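You operate a simulated robot arm through the tools that you are given. There is no shell and no other tool. Be economical: measure what you need, move in short steps, check, and stop when the job is done.

You are at the controls of a simulated robot arm. One attempt, no reset.

Task
Put the filter drier on top of the blue fan motor.
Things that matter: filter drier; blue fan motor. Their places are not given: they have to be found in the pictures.

The check looks at the end state, three seconds after you hand in, the way a careful person would. Anything else that was tipped, shoved, dropped, spilled or broken makes it a failure.

Robot
A 7-joint arm with a two-finger parallel gripper, fixed in place. Base frame: the origin is at the foot of the arm, x ahead of it, y to its left, z up; the work surface is at about z = 80. Readings come in cm, rad, newtons and seconds.
With the tool pointing down near the work surface it reaches from about 24 to 68 cm from the base axis. Its first joint turns from -1.152 to 1.152 rad. Payload 2.4 kg.
Tool frame: the origin (TCP) lies between the finger pads and is the grasp point; the fingertips stand 3 cm ahead of it; z points along the fingers, y is the line along which they close. Largest opening 9.4 cm; finger width 2.8, thickness 1; the body of the gripper, 5 by 9.6 cm, starts 5.5 cm behind the TCP.
Orientation is that of the tool frame in the base frame, as a unit quaternion [x, y, z, w]. With the fingers straight down and closing along the base's y, the tool's x points along the base's -x, its y along +y and its z along -z.

Tools
- The arm moves only by the tool jog_arm. Its argument "deltas" is a list of rows, each a list of 3 entries, a list of its own where there are three numbers: the opening in per cent of the stroke, from 0 (shut) to 100 (fully open), then the shift along the base's x, y, z in units of 20 mm (1.0 is 20 mm), then the turn about the base's z in units of 8 degrees (1.0 is 8 degrees). In form: [[fingers, [dx, dy, dz], twist], ...]. A call has 1 to 8 rows; each row shifts and turns the commanded pose from where the row before left it. A call with a number of a shift or a turn outside -1 to 1 is refused whole. A row lasts 0.2 s, in which the tool goes at most 5 cm and 0.15 rad; a call with a longer step from one row to the next is refused whole, and so is a gripper value outside its range. Where a pose cannot be reached the arm comes as near as it can. A force on the tool above 40 N (or 10 N above the force at the start of the call, whichever is more), or a blocked arm, ends the call early, and 0.2 s more pass. Each finger travels about 15.3 cm/s and halts on what it meets, pressing with about 40 N; the grip force reading is that of the motor and also rises with nothing between the fingers. The clock runs only during rows and for 0.2 s after the last one: add rows that do not move to give the fingers time. It gives the time, the measured TCP pose, the force on the tool (base axes), the opening and the grip force at its end, in the units of the frame above (readings bear some noise).
- Cameras (640 x 400 px; columns grow to the right, rows downward): "scene" is fixed at [4.96, 48.47, 144.42]; the picture's right is [-0.62, -0.79, 0.00], its down [-0.46, 0.36, -0.81] and it looks along [0.64, -0.50, -0.59] (base axes); focal length 375 px, centre (320, 200). "wrist" rides on the gripper at [7.6, 1.4, -10.2] in the tool frame; the picture's right is [-0.18, 0.98, 0.00], its down [-0.75, -0.14, -0.64] and it looks along [-0.63, -0.12, 0.77] (tool axes); focal length 243 px, centre (320, 200).
- grab_frame(camera): a new picture of that camera. No time passes.
- probe_pixels(camera, pixels): for up to 12 pixels [column, row] of the newest picture of that camera ("zoom" is the newest enlarged one), the place [x, y, z] in the base frame of the surface seen there, good to about 0.3 cm. No time passes.
- inspect(camera, box): a new picture of the part [left, top, right, bottom] of that camera's present view, enlarged. No time passes.
- hand_in(): hands the job in; it is judged then, once.

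Keep the steps short. Do not move on a guess: measure, check each grasp and each placing, and mend mistakes. In all there are 60 turns and 20 pictures (those below and enlarged ones count). Leave the gripper open and the arm clear of the work at the hand-in unless told otherwise, and finish with a single line.

The tools are called after "Emit:" as name(argument=value, ...) on one line, values as JSON. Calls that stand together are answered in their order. jog_arm: Moves the arm, as the interface text tells. Its arguments: {"type":"object","properties":{"deltas":{"type":"array","items":{"type":"array"}}},"required":["deltas"]} The other tools are called the same way: grab_frame (camera) takes a picture; probe_pixels (camera, pixels) gives the place of the surface under pixels of a picture; inspect (camera, box) takes an enlarged picture of a part of a camera's view; hand_in () hands the job in.

At the start:

```text
clock: 0.0
tool_pos: [32.49, -14.05, 116.02]
tcp_rot: [0.0, 1.0, 0.0, 0.0]
contact_force: [-0.6, 0.0, -0.4]
gripper_width: 9.39
grasp_force: 0.0
```

scene: 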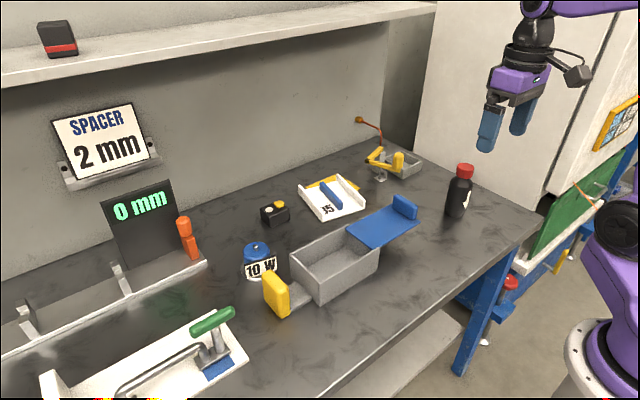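
wrist: 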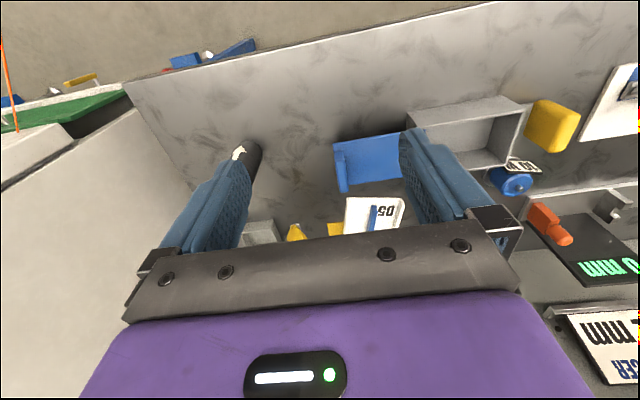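

I see a blue object labelled "10 W" near (257,260), probably the fan motor. The filter drier isn't clear yet, so I'll enlarge two areas.

Emit:
inspect(camera="scene", box=[220, 170, 420, 320])

Emit:
inspect(camera="scene", box=[330, 100, 490, 220])

```text
2.67 times, centred on (320, 245) of scene
```

zoom: 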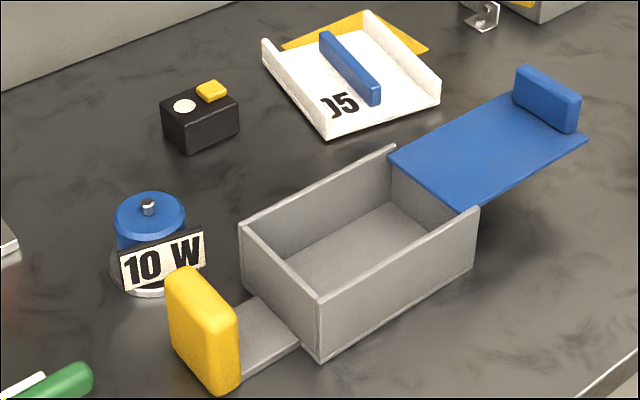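

```text
3.33 times, centred on (410, 160) of scene
```

zoom: 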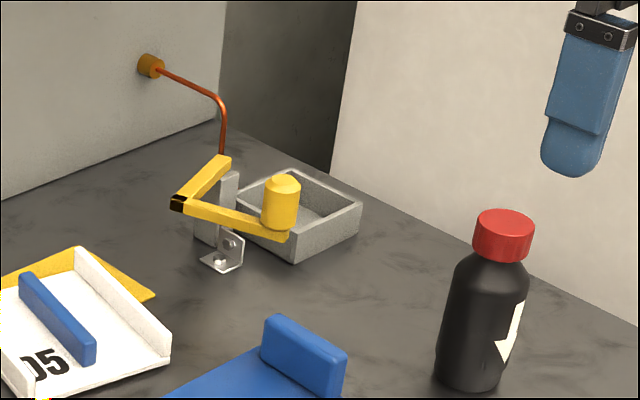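

The "10 W" part is a motor on a flange with a shaft stub. Still no clear drier, so I'll look at the left side and the wrist view.

Emit:
inspect(camera="scene", box=[0, 170, 280, 400])

Emit:
inspect(camera="wrist", box=[400, 50, 640, 400])

Emit:
inspect(camera="scene", box=[500, 80, 640, 320])

```text
1.74 times, centred on (140, 285) of scene
```

zoom: 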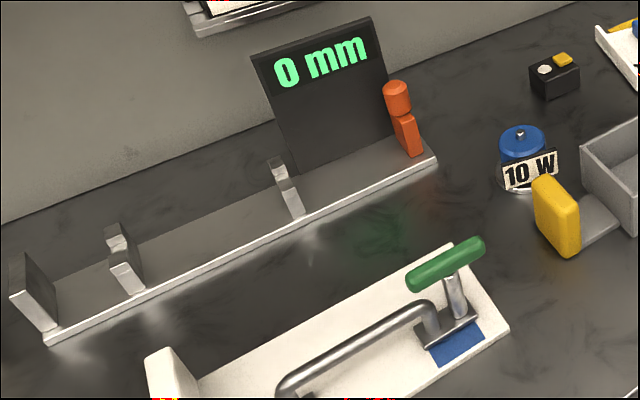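

```text
1.14 times, centred on (520, 225) of wrist
```

zoom: 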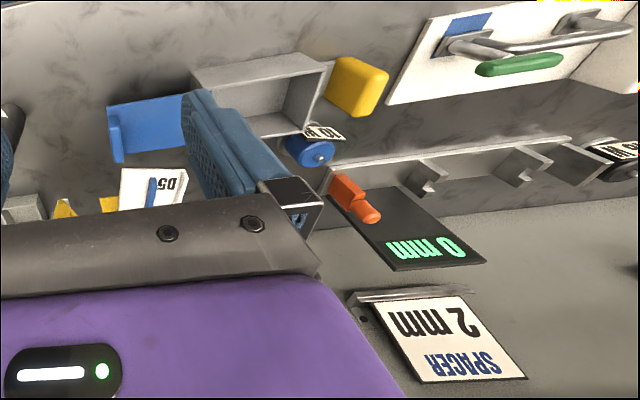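

```text
1.67 times, centred on (570, 200) of scene
```

zoom: 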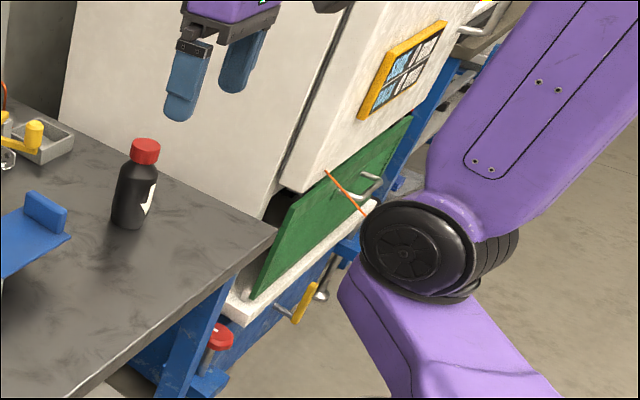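

No obvious drier yet. It may be hidden in the grey box or behind something, so I'll measure the geometry around the box, the lid, the motor and other pieces.

Emit:
grab_frame(camera="scene")

Emit:
probe_pixels(camera="scene", pixels=[[291, 256], [340, 296], [366, 226], [398, 249], [330, 262], [355, 258], [370, 232], [410, 222], [405, 203], [272, 285], [302, 298], [256, 245]])

Emit:
probe_pixels(camera="scene", pixels=[[274, 212], [333, 192], [312, 192], [357, 205], [336, 185], [184, 222], [193, 248], [57, 38], [463, 170], [395, 160], [390, 168], [258, 276]])

```text
12 pictures are left
```

scene: 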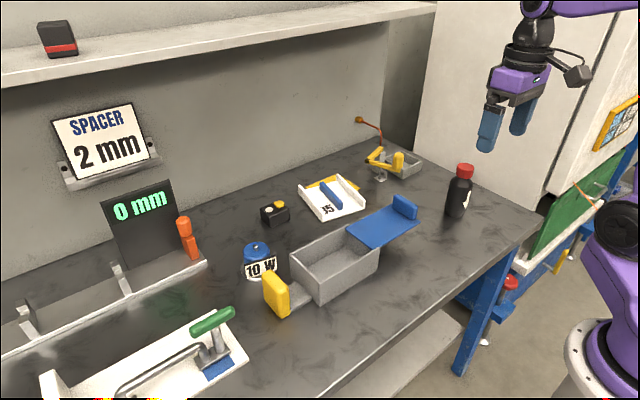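

```text
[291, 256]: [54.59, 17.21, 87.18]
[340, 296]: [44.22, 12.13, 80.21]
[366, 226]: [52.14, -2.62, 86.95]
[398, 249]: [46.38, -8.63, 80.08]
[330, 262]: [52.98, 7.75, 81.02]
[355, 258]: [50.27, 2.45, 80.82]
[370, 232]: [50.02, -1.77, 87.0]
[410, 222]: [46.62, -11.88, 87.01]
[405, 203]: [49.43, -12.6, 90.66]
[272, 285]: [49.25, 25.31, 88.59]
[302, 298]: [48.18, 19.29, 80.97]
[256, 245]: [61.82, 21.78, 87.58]
```

```text
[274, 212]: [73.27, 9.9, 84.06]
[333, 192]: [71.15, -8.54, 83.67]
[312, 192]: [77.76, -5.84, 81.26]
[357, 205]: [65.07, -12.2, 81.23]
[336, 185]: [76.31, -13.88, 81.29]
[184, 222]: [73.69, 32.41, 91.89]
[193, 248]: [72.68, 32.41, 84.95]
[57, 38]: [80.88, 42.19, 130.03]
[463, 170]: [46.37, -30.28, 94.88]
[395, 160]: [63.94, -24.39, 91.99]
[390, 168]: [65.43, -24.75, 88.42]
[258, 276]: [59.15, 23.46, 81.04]
```

The box is open: floor at z≈81, rim at z≈87, and the blue lid slid out towards -y. The strip behind its near wall is hidden from the scene camera. I'll move the wrist high over it and look straight in.

Emit:
jog_arm(deltas=[[100, [0.6, 1, 0], 0], [100, [0.6, 1, 0], 0], [100, [0.6, 1, 0], 0], [100, [0.6, 1, 0], 0], [100, [0.6, 1, 0], 0], [100, [0.6, 1, 0], 0], [100, [0.6, 1, 0], 0], [100, [0, 1, 0], 0]])

Emit:
grab_frame(camera="wrist")

```text
clock: 1.8
tool_pos: [40.92, 1.85, 116.16]
tcp_rot: [0.0, 1.0, 0.0, 0.0]
contact_force: [-0.5, 0.5, 0.3]
gripper_width: 9.39
grasp_force: 0.1
```

```text
11 pictures are left
```

wrist: 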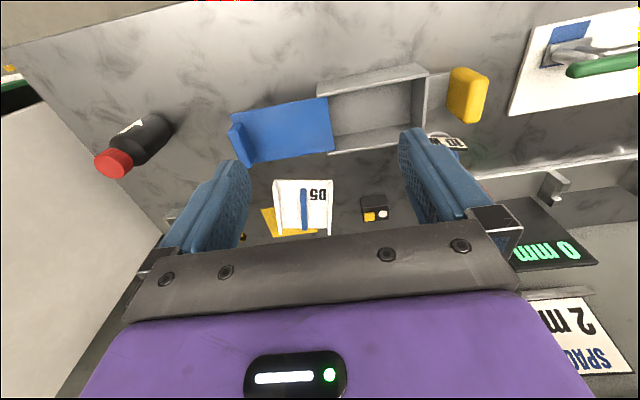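

The box looks empty from here. I'll enlarge this area to check it and the lid.

Emit:
inspect(camera="wrist", box=[220, 50, 500, 240])

Emit:
probe_pixels(camera="wrist", pixels=[[375, 110], [345, 130], [330, 97], [327, 150], [235, 115], [415, 105], [428, 68], [440, 95], [467, 95], [318, 84], [345, 95], [240, 140]])

```text
2.11 times, centred on (360, 145) of wrist
```

zoom: 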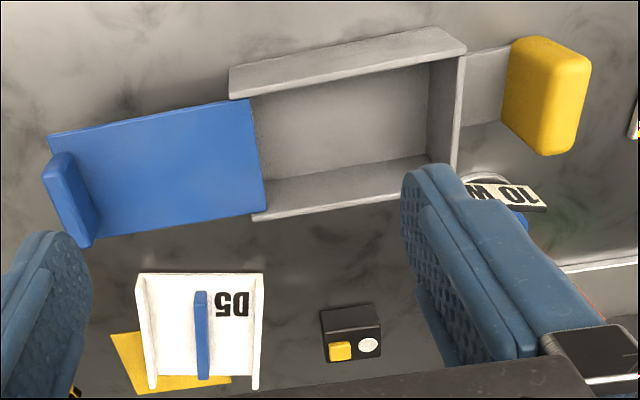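

```text
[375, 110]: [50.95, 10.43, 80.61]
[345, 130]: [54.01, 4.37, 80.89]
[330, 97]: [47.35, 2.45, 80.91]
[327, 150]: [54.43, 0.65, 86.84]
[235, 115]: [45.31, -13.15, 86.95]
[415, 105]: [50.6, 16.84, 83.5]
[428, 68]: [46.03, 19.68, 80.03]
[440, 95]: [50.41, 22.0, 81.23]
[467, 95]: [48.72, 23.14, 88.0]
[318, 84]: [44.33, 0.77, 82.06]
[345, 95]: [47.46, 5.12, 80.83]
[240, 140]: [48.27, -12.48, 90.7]
```

The box is empty, and no drier shows on this part of the bench. Places I can't see are the bench's left end, behind the gauge, and under the blue lid. I'll go left at height, turning the camera to the left.

Emit:
jog_arm(deltas=[[100, [-0.5, 1, 0], 1], [100, [-0.5, 1, 0], 1], [100, [-0.5, 1, 0], 1], [100, [-0.5, 1, 0], 1], [100, [-0.5, 1, 0], 1], [100, [-0.5, 1, 0], 0], [100, [0, 1, 0], 0], [100, [0, 1, 0], 0]])

Emit:
grab_frame(camera="wrist")

```text
clock: 3.6
tool_pos: [34.95, 17.88, 116.16]
tcp_rot: [-0.342, 0.94, 0.0, 0.0]
contact_force: [-0.1, 0.7, 0.6]
gripper_width: 9.4
grasp_force: 0.1
```

```text
9 pictures are left
```

wrist: 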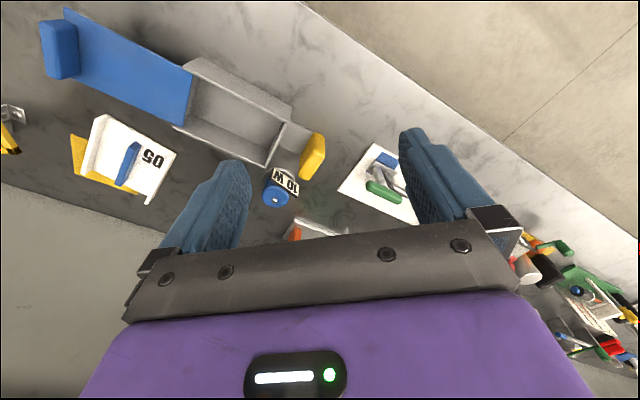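

More items show at the bench's far left end, around (570,290). I'll enlarge and measure them.

Emit:
inspect(camera="wrist", box=[500, 210, 640, 380])

Emit:
probe_pixels(camera="wrist", pixels=[[526, 268], [545, 270], [575, 290], [605, 340], [550, 245], [600, 300], [128, 165], [95, 150], [300, 235]])

```text
2.35 times, centred on (570, 295) of wrist
```

zoom: 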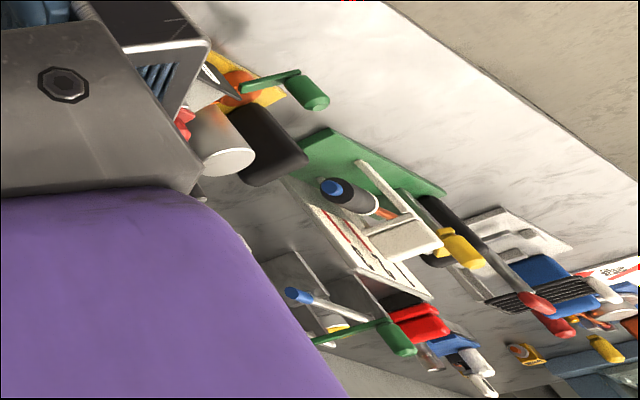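

```text
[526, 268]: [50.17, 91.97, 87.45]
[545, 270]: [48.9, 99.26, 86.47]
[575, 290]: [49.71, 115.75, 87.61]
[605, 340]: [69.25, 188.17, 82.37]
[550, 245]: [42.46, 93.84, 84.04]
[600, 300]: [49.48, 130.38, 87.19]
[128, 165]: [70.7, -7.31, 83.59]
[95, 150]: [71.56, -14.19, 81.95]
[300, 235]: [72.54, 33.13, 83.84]
```

Those items are background clutter, out of reach at y>90. The remaining hidden spot is under the overhanging blue lid (y −13…0, z<87). I'll go back, lower in front of it, and look underneath.

Emit:
jog_arm(deltas=[[100, [-0.2, -1, 0], -1], [100, [-0.2, -1, 0], -1], [100, [-0.2, -1, 0], -1], [100, [-0.2, -1, 0], -1], [100, [-0.2, -1, 0], -1], [100, [-0.2, -1, 0], 0], [100, [-0.2, -1, 0], 0], [100, [0, -1, 0], 0]])

Emit:
jog_arm(deltas=[[100, [0, -1, -1], 0], [100, [0, -1, -1], 0], [100, [0, -1, -1], 0], [100, [0, -1, -1], 0], [100, [0, 0, -1], 0], [100, [0, 0, -1], 0], [100, [0, 0, -1], 0], [100, [0, 0, -1], 0]])

Emit:
jog_arm(deltas=[[100, [0, 0, -1], 0], [100, [0, 0, -1], 0]])

Emit:
grab_frame(camera="wrist")

```text
clock: 5.4
tool_pos: [32.11, 1.92, 116.04]
tcp_rot: [-0.001, 1.0, 0.0, -0.001]
contact_force: [-0.4, -0.6, -0.6]
gripper_width: 9.39
grasp_force: 0.0
```

```text
clock: 7.2
tool_pos: [32.22, -6.15, 100.12]
tcp_rot: [0.0, 1.0, 0.0, 0.0]
contact_force: [0.8, 0.2, -0.3]
gripper_width: 9.39
grasp_force: 0.0
```

```text
clock: 7.8
tool_pos: [32.22, -6.31, 96.16]
tcp_rot: [0.0, 1.0, 0.001, 0.0]
contact_force: [-0.1, 0.6, 0.8]
gripper_width: 9.38
grasp_force: 0.0
```

```text
7 pictures are left
```

wrist: 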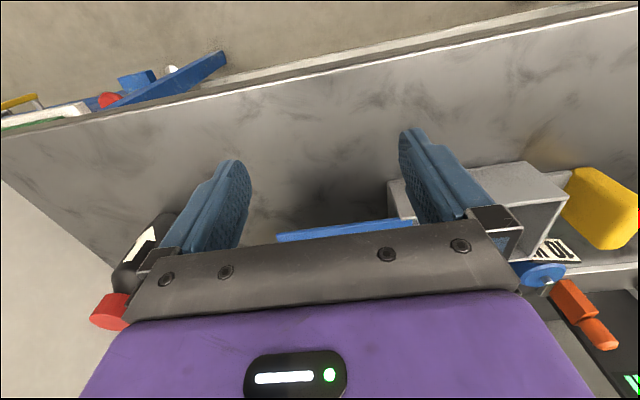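

The lid's front edge is at (340,235), and I see only dark floor before it. I'll probe how far under the lid this view reaches.

Emit:
probe_pixels(camera="wrist", pixels=[[340, 230], [340, 225], [300, 232], [380, 215], [380, 222], [285, 230], [340, 200], [395, 205]])

Emit:
inspect(camera="wrist", box=[240, 150, 440, 260])

```text
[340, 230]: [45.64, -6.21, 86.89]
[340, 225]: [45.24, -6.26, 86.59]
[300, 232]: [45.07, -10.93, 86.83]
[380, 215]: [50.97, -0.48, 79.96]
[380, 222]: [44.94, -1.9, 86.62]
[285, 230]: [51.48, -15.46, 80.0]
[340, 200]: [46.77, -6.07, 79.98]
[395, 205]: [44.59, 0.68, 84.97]
```

```text
3.20 times, centred on (340, 205) of wrist
```

zoom: 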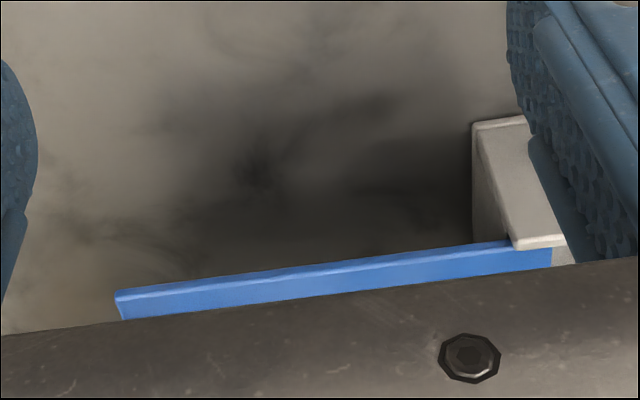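

Under the lid is bare table too. In this picture the black cylinder with a red cap at (145,255) carries a white flow arrow, which is what a filter drier has. I'll look closer and measure it.

Emit:
inspect(camera="wrist", box=[70, 190, 230, 340])

Emit:
probe_pixels(camera="wrist", pixels=[[108, 310], [100, 315], [125, 285], [140, 250], [150, 225], [115, 298], [165, 215]])

Emit:
probe_pixels(camera="scene", pixels=[[464, 166], [458, 172], [472, 172], [464, 175], [449, 200], [458, 200], [471, 200], [448, 214], [458, 216], [462, 183], [257, 243], [248, 250]])

```text
2.67 times, centred on (150, 265) of wrist
```

zoom: 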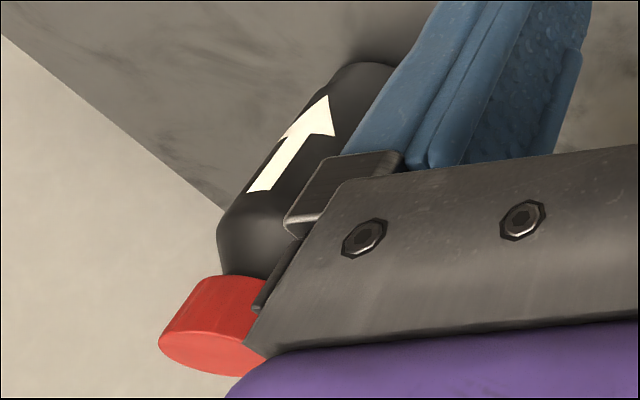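

```text
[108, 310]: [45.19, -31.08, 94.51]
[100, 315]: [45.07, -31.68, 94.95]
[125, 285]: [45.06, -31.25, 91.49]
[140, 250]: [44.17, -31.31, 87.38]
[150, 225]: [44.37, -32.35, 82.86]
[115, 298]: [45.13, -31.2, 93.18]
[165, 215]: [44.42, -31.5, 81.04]
```

```text
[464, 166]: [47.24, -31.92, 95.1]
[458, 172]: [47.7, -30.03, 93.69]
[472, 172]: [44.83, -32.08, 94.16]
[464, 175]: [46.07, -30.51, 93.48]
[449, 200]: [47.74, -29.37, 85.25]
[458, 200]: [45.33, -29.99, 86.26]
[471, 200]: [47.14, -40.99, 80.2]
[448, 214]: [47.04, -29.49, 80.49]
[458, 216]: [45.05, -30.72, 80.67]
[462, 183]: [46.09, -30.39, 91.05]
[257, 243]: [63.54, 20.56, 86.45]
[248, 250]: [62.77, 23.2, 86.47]
```

That's the drier: a black cylinder with a flow arrow, axis about (46.8,-31.7), top z≈95, radius≈2.4. Before grasping, I'll enlarge the motor's top to see its face and stub.

Emit:
inspect(camera="scene", box=[232, 232, 288, 288])

```text
7.14 times, centred on (260, 260) of scene
```

zoom: 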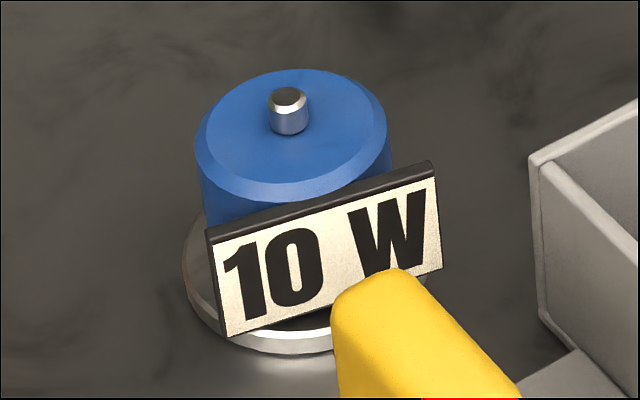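

The stub is short and centred on a flat bevelled face. I'll measure the stub, the face and the bevel edge.

Emit:
probe_pixels(camera="zoom", pixels=[[288, 95], [282, 94], [294, 95], [289, 125], [250, 130], [330, 130], [285, 165], [290, 80], [222, 145], [368, 125], [250, 160], [345, 100]])

Emit:
probe_pixels(camera="zoom", pixels=[[215, 250], [430, 170], [320, 205], [195, 270], [270, 345], [300, 75], [200, 150], [384, 120], [260, 185], [288, 90], [288, 100], [320, 260]])

```text
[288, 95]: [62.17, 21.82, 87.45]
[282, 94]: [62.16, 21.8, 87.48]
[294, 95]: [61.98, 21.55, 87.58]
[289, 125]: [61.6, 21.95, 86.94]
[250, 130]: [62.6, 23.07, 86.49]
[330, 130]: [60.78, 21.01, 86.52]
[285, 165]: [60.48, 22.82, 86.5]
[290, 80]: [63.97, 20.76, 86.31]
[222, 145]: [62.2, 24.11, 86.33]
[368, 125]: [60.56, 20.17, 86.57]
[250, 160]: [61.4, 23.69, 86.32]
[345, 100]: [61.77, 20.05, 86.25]
```

```text
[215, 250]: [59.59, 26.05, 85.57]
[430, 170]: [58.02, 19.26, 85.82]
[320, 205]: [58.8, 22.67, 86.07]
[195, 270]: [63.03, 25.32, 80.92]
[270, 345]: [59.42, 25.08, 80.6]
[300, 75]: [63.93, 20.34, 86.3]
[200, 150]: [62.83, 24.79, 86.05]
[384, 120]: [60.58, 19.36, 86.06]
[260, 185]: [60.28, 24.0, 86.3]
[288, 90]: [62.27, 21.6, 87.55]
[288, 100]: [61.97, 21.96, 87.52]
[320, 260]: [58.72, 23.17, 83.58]
```

Stub top is about (62.1,21.8,87.5), 1.2 cm wide and 1 cm tall, so centring matters. I'll average more probes on the stub and the drier's cap, and check clearances to the cabinet and gauge panel.

Emit:
probe_pixels(camera="zoom", pixels=[[280, 96], [284, 96], [288, 96], [292, 96], [296, 96], [288, 90], [288, 93], [288, 99], [288, 102], [284, 92], [292, 92], [288, 96]])

Emit:
probe_pixels(camera="scene", pixels=[[464, 167], [462, 167], [466, 167], [464, 168], [460, 167], [469, 168], [464, 166], [490, 170], [500, 190], [172, 183], [110, 195], [195, 60]])

Emit:
probe_pixels(camera="scene", pixels=[[452, 190], [455, 190], [458, 190], [461, 190], [452, 205], [455, 205], [458, 205], [461, 205], [463, 190], [468, 188], [455, 182], [459, 213]])

```text
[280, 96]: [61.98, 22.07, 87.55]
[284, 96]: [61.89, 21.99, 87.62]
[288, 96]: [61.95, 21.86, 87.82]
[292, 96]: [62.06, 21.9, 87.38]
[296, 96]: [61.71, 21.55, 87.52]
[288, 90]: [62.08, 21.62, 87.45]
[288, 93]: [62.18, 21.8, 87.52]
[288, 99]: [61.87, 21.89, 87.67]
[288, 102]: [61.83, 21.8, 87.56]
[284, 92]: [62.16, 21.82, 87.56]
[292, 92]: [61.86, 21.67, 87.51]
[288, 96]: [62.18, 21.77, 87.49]
```

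```text
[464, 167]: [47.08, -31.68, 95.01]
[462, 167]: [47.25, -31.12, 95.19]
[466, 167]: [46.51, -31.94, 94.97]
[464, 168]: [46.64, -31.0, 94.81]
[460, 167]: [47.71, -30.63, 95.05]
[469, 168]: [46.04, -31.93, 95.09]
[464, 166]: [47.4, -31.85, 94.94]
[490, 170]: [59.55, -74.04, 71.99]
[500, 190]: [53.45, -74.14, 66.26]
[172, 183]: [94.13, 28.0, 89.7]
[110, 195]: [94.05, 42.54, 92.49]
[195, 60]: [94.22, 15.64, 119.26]
```

```text
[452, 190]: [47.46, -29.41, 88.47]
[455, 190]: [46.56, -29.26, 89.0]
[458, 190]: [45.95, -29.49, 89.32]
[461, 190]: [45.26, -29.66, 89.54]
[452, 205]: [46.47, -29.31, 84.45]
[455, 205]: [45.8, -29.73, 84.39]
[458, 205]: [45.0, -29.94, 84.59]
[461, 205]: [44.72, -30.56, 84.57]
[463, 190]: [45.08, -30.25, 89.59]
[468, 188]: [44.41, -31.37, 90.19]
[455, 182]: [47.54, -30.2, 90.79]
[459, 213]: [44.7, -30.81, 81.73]
```

Stub averages (61.98,21.81,87.55). The drier's axis is (46.8,-31.7), r≈2.4, with the straight body up to z≈90. Next I rise, turn −90° and move over the drier at a safe height. I'll grip it once along x to centre it, then along y for the carry.

Emit:
jog_arm(deltas=[[100, [0, 0, 1], -1], [100, [0, 0, 1], -1], [100, [0, 0, 1], -1], [100, [0, 0, 1], -1], [100, [0, 0, 1], -1], [100, [0.56, -0.98, 0], -1], [100, [0.56, -0.98, 0], -1], [100, [0.56, -0.98, 0], -1]])

Emit:
jog_arm(deltas=[[100, [0.56, -0.98, 0], -1], [100, [0.56, -0.98, 0], -1], [100, [0.56, -0.98, 0], -1], [100, [0.56, -0.98, 0], -0.25], [100, [0.56, -0.98, 0], 0], [100, [0.56, -0.98, 0], 0], [100, [0.56, -0.98, 0], 0], [100, [0.56, -0.98, 0], 0]])

Emit:
jog_arm(deltas=[[100, [0.56, -0.98, 0], 0], [100, [0.56, -0.94, 0], 0], [100, [0, 0, 0], 0], [100, [0, 0, 0], 0]])

```text
clock: 9.6
tool_pos: [35.39, -11.93, 106.12]
tcp_rot: [0.531, 0.848, 0.0, 0.0]
contact_force: [-0.1, -0.7, 0.7]
gripper_width: 9.39
grasp_force: 0.1
```

```text
clock: 11.4
tool_pos: [44.46, -27.72, 106.19]
tcp_rot: [0.707, 0.707, 0.0, 0.001]
contact_force: [0.3, 0.7, 0.5]
gripper_width: 9.39
grasp_force: 0.0
```

```text
clock: 12.4
tool_pos: [46.83, -31.55, 105.96]
tcp_rot: [0.708, 0.707, 0.0, 0.0]
contact_force: [0.4, 0.4, 0.5]
gripper_width: 9.37
grasp_force: 0.0
```

The tool is over the drier at (46.8,-31.55,106), fingers along x. I'll descend to TCP z≈90.3, which leaves the palm just clear of the cap.

Emit:
jog_arm(deltas=[[100, [0, -0.07, -1], 0], [100, [0, 0, -1], 0], [100, [0, 0, -1], 0], [100, [0, 0, -1], 0], [100, [0, 0, -1], 0], [100, [0, 0, -1], 0], [100, [0, 0, -1], 0], [100, [0, 0, -0.8], 0]])

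Emit:
jog_arm(deltas=[[75, [0, 0, 0], 0], [65, [0, 0, 0], 0], [60, [0, 0, 0], 0], [57, [0, 0, 0], 0]])

```text
clock: 14.2
tool_pos: [46.65, -31.56, 90.68]
tcp_rot: [0.707, 0.707, 0.0, 0.001]
contact_force: [0.7, -0.2, 0.3]
gripper_width: 9.4
grasp_force: 0.1
```

```text
clock: 15.2
tool_pos: [46.52, -31.49, 90.62]
tcp_rot: [0.707, 0.707, -0.001, 0.001]
contact_force: [0.9, 0.1, 0.9]
gripper_width: 5.71
grasp_force: 39.3
```

The fingers stopped at 5.71 cm with 39 N: the drier is 5.7 cm wide (r≈2.85), so its axis is nearer y≈-32.0, and it is now centred in x at the TCP. I'll open, turn back +90° in place, and grip along y.

Emit:
jog_arm(deltas=[[70, [0, 0, 0], 0], [100, [0, 0, 0], 0], [100, [0, -0.2, 0], 0], [100, [0, 0, 0], 1], [100, [0, 0, 0], 1], [100, [0, 0, 0], 1], [100, [0, 0, 0], 1], [100, [0, 0, 0], 1]])

Emit:
jog_arm(deltas=[[100, [0, 0, 0], 1], [100, [0, 0, 0], 1], [100, [0, 0, 0], 1], [100, [0, 0, 0], 1], [100, [0, 0, 0], 1], [100, [0, 0, 0], 1], [100, [0, 0, 0], 0.25], [100, [0, 0, 0], 0]])

Emit:
jog_arm(deltas=[[80, [0, 0, 0], 0], [70, [0, 0, 0], 0], [66, [0, 0, 0], 0], [63, [0, 0, 0], 0], [60, [0, 0, 0], 0], [50, [0, 0, 0], 0], [40, [0, 0, 0], 0], [40, [0, 0, 0], 0]])

```text
clock: 17.0
tool_pos: [46.73, -32.04, 90.51]
tcp_rot: [0.421, 0.907, 0.0, 0.0]
contact_force: [0.9, 0.1, -0.2]
gripper_width: 9.4
grasp_force: 0.0
```

```text
clock: 18.8
tool_pos: [46.7, -31.97, 90.57]
tcp_rot: [-0.001, 1.0, 0.0, 0.0]
contact_force: [-0.2, 0.4, 0.3]
gripper_width: 9.4
grasp_force: 0.0
```

```text
clock: 20.6
tool_pos: [46.71, -31.88, 90.66]
tcp_rot: [0.0, 1.0, 0.0, 0.0]
contact_force: [0.3, -0.7, 1.3]
gripper_width: 5.71
grasp_force: 39.6
```

Held at 5.71 cm with 39.6 N, as before. I'll lift straight up and check the grip.

Emit:
jog_arm(deltas=[[40, [0, 0, 0.3], 0], [40, [0, 0, 0.6], 0], [40, [0, 0, 1], 0], [40, [0, 0, 1], 0], [40, [0, 0, 1], 0], [40, [0, 0, 1], 0], [40, [0, 0, 1], 0], [40, [0, 0, 1], 0]])

Emit:
jog_arm(deltas=[[40, [0, 0, 1], 0], [40, [0, 0, 1], 0], [40, [0, 0.5, 0], 0], [40, [0, 1, 0], 0], [40, [0, 1, 0], 0], [40, [0, 1, 0], 0], [40, [0, 1, 0], 0], [40, [0, 1, 0], 0]])

```text
clock: 22.4
tool_pos: [46.71, -32.13, 104.31]
tcp_rot: [0.0, 1.0, 0.0, -0.001]
contact_force: [-0.1, -0.2, -2.5]
gripper_width: 5.7
grasp_force: 39.8
```

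```text
clock: 24.2
tool_pos: [46.63, -21.04, 108.5]
tcp_rot: [-0.001, 1.0, 0.0, -0.001]
contact_force: [-1.0, 0.4, -1.6]
gripper_width: 5.71
grasp_force: 40.1
```

The drier is held, weight about 2 N, and its base is at z≈98, clear of everything. I'll carry it towards the motor.

Emit:
jog_arm(deltas=[[40, [0.3, 1, 0], 0], [40, [0.3, 1, 0], 0], [40, [0.3, 1, 0], 0], [40, [0.3, 1, 0], 0], [40, [0.3, 1, 0], 0], [40, [0.3, 1, 0], 0], [40, [0.3, 1, 0], 0], [40, [0.3, 1, 0], 0]])

Emit:
jog_arm(deltas=[[40, [0.3, 1, 0], 0], [40, [0.3, 1, 0], 0], [40, [0.3, 1, 0], 0], [40, [0.3, 1, 0], 0], [40, [0.3, 1, 0], 0], [40, [0.3, 1, 0], 0], [40, [0.3, 1, 0], 0], [40, [0.3, 1, 0], 0]])

Emit:
jog_arm(deltas=[[40, [0.4, 0.9, 0], 0], [40, [0.4, 0.9, 0], 0], [40, [0.4, 0.9, 0], 0], [40, [0.4, 0.9, 0], 0], [40, [0.4, 0.9, 0], 0], [40, [0.4, 0.8, 0], 0], [40, [0.3, 0.1, 0], 0], [40, [0, 0, 0], 0]])

```text
clock: 26.0
tool_pos: [51.51, -5.01, 108.46]
tcp_rot: [0.0, 1.0, 0.0, 0.0]
contact_force: [0.5, 1.1, -1.8]
gripper_width: 5.71
grasp_force: 39.6
```

```text
clock: 27.8
tool_pos: [56.01, 11.02, 108.44]
tcp_rot: [0.0, 1.0, -0.001, -0.001]
contact_force: [-0.2, -0.7, -2.7]
gripper_width: 5.72
grasp_force: 40.3
```

```text
clock: 29.6
tool_pos: [61.45, 21.88, 108.33]
tcp_rot: [0.0, 1.0, 0.0, 0.0]
contact_force: [-0.4, -0.4, -2.2]
gripper_width: 5.73
grasp_force: 40.2
```

I'm nearly above the stub. I'll nudge +0.5 cm in x, then look with the scene camera to check that the drier is centred.

Emit:
jog_arm(deltas=[[40, [0.25, 0, -1], 0], [40, [0, 0, -1], 0], [40, [0, 0, -1], 0], [40, [0, 0, 0], 0], [40, [0, 0, 0], 0]])

Emit:
jog_arm(deltas=[[40, [0, 0, 0], 0]])

Emit:
inspect(camera="scene", box=[215, 180, 305, 290])

```text
clock: 30.8
tool_pos: [61.99, 21.9, 102.37]
tcp_rot: [0.001, 1.0, 0.0, -0.001]
contact_force: [0.1, 0.6, -2.2]
gripper_width: 5.71
grasp_force: 39.8
```

```text
clock: 31.2
tool_pos: [62.06, 21.9, 102.41]
tcp_rot: [0.001, 1.0, 0.0, 0.0]
contact_force: [0.6, 0.4, -2.1]
gripper_width: 5.71
grasp_force: 39.9
```

```text
3.64 times, centred on (260, 235) of scene
```

zoom: 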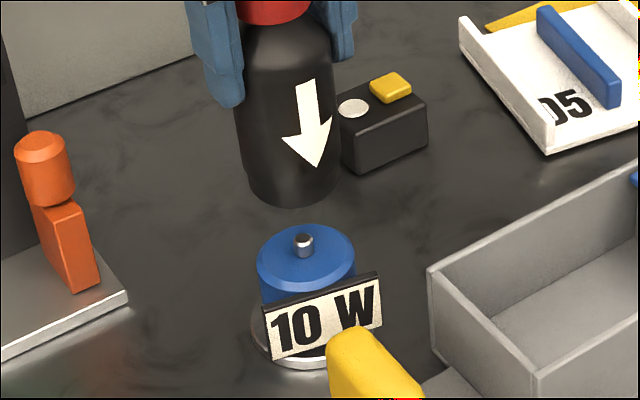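

The drier hangs upright over the motor. I'll probe its body and the stub in this same picture to compare axes.

Emit:
probe_pixels(camera="zoom", pixels=[[252, 140], [260, 140], [270, 140], [280, 140], [290, 140], [300, 140], [315, 140], [325, 140], [330, 140], [290, 195], [265, 185], [320, 185]])

Emit:
probe_pixels(camera="zoom", pixels=[[252, 120], [260, 120], [270, 120], [280, 120], [290, 120], [300, 120], [310, 120], [325, 120], [328, 120], [303, 238], [301, 239], [305, 239]])

```text
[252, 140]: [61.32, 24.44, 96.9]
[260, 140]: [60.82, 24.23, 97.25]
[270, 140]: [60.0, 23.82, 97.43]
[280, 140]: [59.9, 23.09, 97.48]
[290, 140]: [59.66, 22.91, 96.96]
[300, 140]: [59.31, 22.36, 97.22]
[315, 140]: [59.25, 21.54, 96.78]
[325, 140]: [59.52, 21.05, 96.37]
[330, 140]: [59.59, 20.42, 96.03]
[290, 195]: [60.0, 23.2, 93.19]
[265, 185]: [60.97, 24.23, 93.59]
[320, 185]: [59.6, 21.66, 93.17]
```

```text
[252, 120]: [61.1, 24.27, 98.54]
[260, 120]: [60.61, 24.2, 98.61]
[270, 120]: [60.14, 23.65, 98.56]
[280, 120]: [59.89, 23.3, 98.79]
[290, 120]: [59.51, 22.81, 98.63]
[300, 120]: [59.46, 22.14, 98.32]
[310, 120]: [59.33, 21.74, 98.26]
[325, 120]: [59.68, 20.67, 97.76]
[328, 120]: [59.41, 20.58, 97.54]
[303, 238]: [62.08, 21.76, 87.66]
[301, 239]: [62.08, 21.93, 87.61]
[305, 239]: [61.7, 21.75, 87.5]
```

Drier axis (~62.1,21.8) and stub (61.98,21.81) agree within about 0.1 cm. I'll trim x by −0.1 and y by −0.05 and descend 3.6 cm, stopping about 0.6 cm above expected contact at TCP z≈98.15.

Emit:
jog_arm(deltas=[[40, [-0.05, -0.03, -0.5], 0], [40, [0, 0, -0.5], 0], [40, [0, 0, -0.5], 0], [40, [0, 0, -0.3], 0], [40, [0, 0, 0], 0], [40, [0, 0, 0], 0]])

Emit:
jog_arm(deltas=[[40, [0, 0, -0.1], 0], [40, [0, 0, -0.1], 0], [40, [0, 0, 0], 0]])

```text
clock: 32.6
tool_pos: [62.0, 21.73, 98.82]
tcp_rot: [0.0, 1.0, 0.0, 0.0]
contact_force: [0.4, -0.8, -2.2]
gripper_width: 5.74
grasp_force: 40.1
```

```text
clock: 33.4
tool_pos: [62.03, 21.66, 98.29]
tcp_rot: [0.0, 1.0, 0.0, 0.001]
contact_force: [-1.1, 0.0, -1.7]
gripper_width: 5.7
grasp_force: 39.7
```

Still no contact at z≈98.3. I'll continue in 1 mm steps and watch the vertical force.

Emit:
jog_arm(deltas=[[40, [0, 0, -0.05], 0], [40, [0, 0, 0], 0]])

Emit:
jog_arm(deltas=[[40, [0, 0, -0.05], 0], [40, [0, 0, 0], 0]])

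Emit:
jog_arm(deltas=[[40, [0, 0, -0.05], 0], [40, [0, 0, 0], 0]])

```text
clock: 34.0
tool_pos: [62.13, 21.77, 98.07]
tcp_rot: [0.001, 1.0, 0.0, 0.0]
contact_force: [-0.3, 0.3, -2.6]
gripper_width: 5.68
grasp_force: 40.5
```

```text
clock: 34.6
tool_pos: [62.02, 21.73, 98.12]
tcp_rot: [0.0, 1.0, 0.0, 0.001]
contact_force: [-0.6, -0.2, -1.4]
gripper_width: 5.7
grasp_force: 39.8
```

```text
clock: 35.2
tool_pos: [62.04, 21.75, 97.99]
tcp_rot: [0.0, 1.0, 0.001, -0.001]
contact_force: [0.4, 0.2, -2.2]
gripper_width: 5.73
grasp_force: 40.3
```

No contact yet (Fz≈−2). I'll keep going in 1 mm steps.

Emit:
jog_arm(deltas=[[40, [0, 0, -0.05], 0], [40, [0, 0, 0], 0]])

Emit:
jog_arm(deltas=[[40, [0, 0, -0.05], 0], [40, [0, 0, 0], 0]])

Emit:
jog_arm(deltas=[[40, [0, 0, -0.05], 0], [40, [0, 0, 0], 0]])

```text
clock: 35.8
tool_pos: [62.1, 21.75, 97.84]
tcp_rot: [0.0, 1.0, 0.0, 0.0]
contact_force: [0.3, 0.3, -2.2]
gripper_width: 5.69
grasp_force: 39.7
```

```text
clock: 36.4
tool_pos: [62.15, 21.75, 97.81]
tcp_rot: [0.001, 1.0, 0.0, 0.0]
contact_force: [0.1, -0.1, -1.9]
gripper_width: 5.71
grasp_force: 39.7
```

```text
clock: 37.0
tool_pos: [62.03, 21.73, 97.65]
tcp_rot: [-0.001, 1.0, 0.0, 0.0]
contact_force: [0.7, 0.9, -2.3]
gripper_width: 5.71
grasp_force: 39.9
```

Now 0.5 cm past the expected stub contact with no force, so the drier's base probably has a socket that takes the stub. Face contact is expected near z≈97.05, and I'll continue gently.

Emit:
jog_arm(deltas=[[40, [0, 0, -0.05], 0], [40, [0, 0, -0.05], 0], [40, [0, 0, 0], 0]])

Emit:
jog_arm(deltas=[[40, [0, 0, -0.05], 0], [40, [0, 0, 0], 0]])

Emit:
jog_arm(deltas=[[40, [0, 0, -0.05], 0], [40, [0, 0, 0], 0]])

Emit:
jog_arm(deltas=[[40, [0, 0, -0.05], 0], [40, [0, 0, 0], 0]])

```text
clock: 37.8
tool_pos: [62.11, 21.67, 97.56]
tcp_rot: [0.0, 1.0, 0.001, -0.001]
contact_force: [-1.0, -0.9, -1.8]
gripper_width: 5.71
grasp_force: 40.3
```

```text
clock: 38.4
tool_pos: [62.05, 21.66, 97.46]
tcp_rot: [0.0, 1.0, 0.0, 0.0]
contact_force: [0.5, -0.7, -1.7]
gripper_width: 5.72
grasp_force: 39.7
```

```text
clock: 39.0
tool_pos: [62.14, 21.7, 97.35]
tcp_rot: [0.0, 1.0, 0.0, 0.001]
contact_force: [-0.3, 0.5, -2.8]
gripper_width: 5.69
grasp_force: 40.4
```

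```text
clock: 39.6
tool_pos: [62.04, 21.75, 97.23]
tcp_rot: [-0.001, 1.0, -0.001, 0.0]
contact_force: [0.1, -0.5, -2.0]
gripper_width: 5.72
grasp_force: 40.3
```

Still free at 97.25. A few more 1 mm steps until the force changes.

Emit:
jog_arm(deltas=[[40, [0, 0, -0.05], 0], [40, [0, 0, 0], 0]])

Emit:
jog_arm(deltas=[[40, [0, 0, -0.05], 0], [40, [0, 0, 0], 0]])

Emit:
jog_arm(deltas=[[40, [0, 0, -0.05], 0], [40, [0, 0, 0], 0]])

Emit:
inspect(camera="scene", box=[215, 180, 305, 290])

```text
clock: 40.2
tool_pos: [62.1, 21.79, 96.99]
tcp_rot: [0.0, 1.0, 0.0, 0.001]
contact_force: [0.1, 0.3, -2.6]
gripper_width: 5.7
grasp_force: 40.0
```

```text
clock: 40.8
tool_pos: [62.14, 21.65, 96.94]
tcp_rot: [0.0, 1.0, 0.0, 0.0]
contact_force: [-1.5, -0.3, -2.0]
gripper_width: 5.75
grasp_force: 39.5
```

```text
clock: 41.4
tool_pos: [62.13, 21.73, 96.98]
tcp_rot: [0.0, 1.0, 0.0, 0.0]
contact_force: [0.6, 0.1, -2.8]
gripper_width: 5.72
grasp_force: 40.8
```

```text
3.64 times, centred on (260, 235) of scene
```

zoom: 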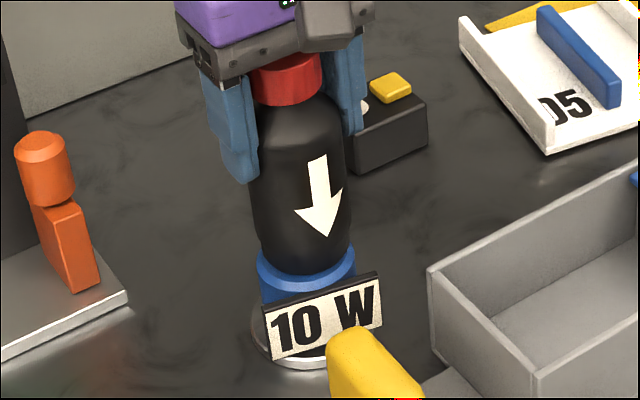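

The picture shows the drier's base at the motor's blue face, centred, with the stub inside. I'll go on until the motor carries the weight.

Emit:
jog_arm(deltas=[[40, [0, 0, -0.05], 0], [40, [0, 0, 0], 0]])

Emit:
jog_arm(deltas=[[40, [0, 0, -0.05], 0], [40, [0, 0, 0], 0]])

```text
clock: 42.0
tool_pos: [62.03, 21.74, 96.75]
tcp_rot: [0.0, 1.0, 0.0, 0.0]
contact_force: [-0.2, 0.4, -2.0]
gripper_width: 5.71
grasp_force: 40.2
```

```text
clock: 42.6
tool_pos: [62.05, 21.72, 96.74]
tcp_rot: [0.0, 1.0, 0.0, 0.001]
contact_force: [-2.2, -1.5, 4.4]
gripper_width: 5.69
grasp_force: 39.4
```

Vertical force jumped from −2 to +4.4 N: the drier rests on the motor. I'll ease up 0.5 mm and open the fingers gradually.

Emit:
jog_arm(deltas=[[40, [0, 0, -0.0], 0], [58, [0, 0, 0.025], 0], [62, [0, 0, 0], 0], [66, [0, 0, 0], 0], [75, [0, 0, 0], 0], [100, [0, 0, 0], 0], [100, [0, 0, 0], 0]])

```text
clock: 44.2
tool_pos: [62.11, 21.78, 96.79]
tcp_rot: [0.0, 1.0, 0.0, 0.0]
contact_force: [0.1, -0.4, 0.6]
gripper_width: 9.41
grasp_force: 0.1
```

The fingers are fully open with no force. I'll rise straight up past the cap, then back away towards the base.

Emit:
jog_arm(deltas=[[100, [0, 0, 0.5], 0], [100, [0, 0, 1], 0], [100, [0, 0, 1], 0], [100, [0, 0, 1], 0], [100, [0, 0, 1], 0], [100, [0, 0, 1], 0], [100, [0, 0, 1], 0], [100, [0, 0, 1], 0]])

Emit:
jog_arm(deltas=[[100, [-1, 0, 0.5], 0], [100, [-1, 0, 0], 0], [100, [-1, -0.5, 0], 0], [100, [-1, -0.5, 0], 0], [100, [-1, -0.5, 0], 0], [100, [-1, -0.5, 0], 0], [100, [-1, -0.5, 0], 0], [100, [-1, 0, 0], 0]])

Emit:
grab_frame(camera="scene")

```text
clock: 46.0
tool_pos: [61.89, 21.8, 111.78]
tcp_rot: [-0.001, 1.0, 0.001, -0.002]
contact_force: [-0.1, -0.3, -1.3]
gripper_width: 9.39
grasp_force: 0.0
```

```text
clock: 47.8
tool_pos: [46.03, 16.77, 112.85]
tcp_rot: [0.0, 1.0, -0.001, 0.0]
contact_force: [-0.1, -0.1, -0.3]
gripper_width: 9.38
grasp_force: 0.1
```

```text
1 pictures are left
```

scene: 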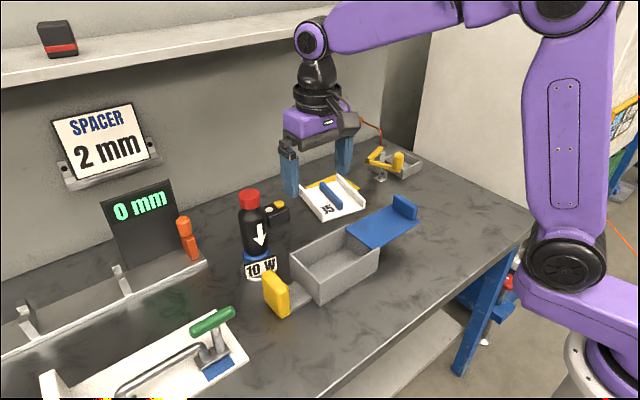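

The drier stands upright on the blue motor at (253,230). Nothing else has moved, and the arm is clear with the gripper open, so I'm handing in.

Emit:
hand_in()

```text
The job is handed in.
```

The filter drier (the black cylinder with the flow arrow) is standing upright on top of the blue fan motor, the gripper is open, the arm is clear, and the job is handed in.
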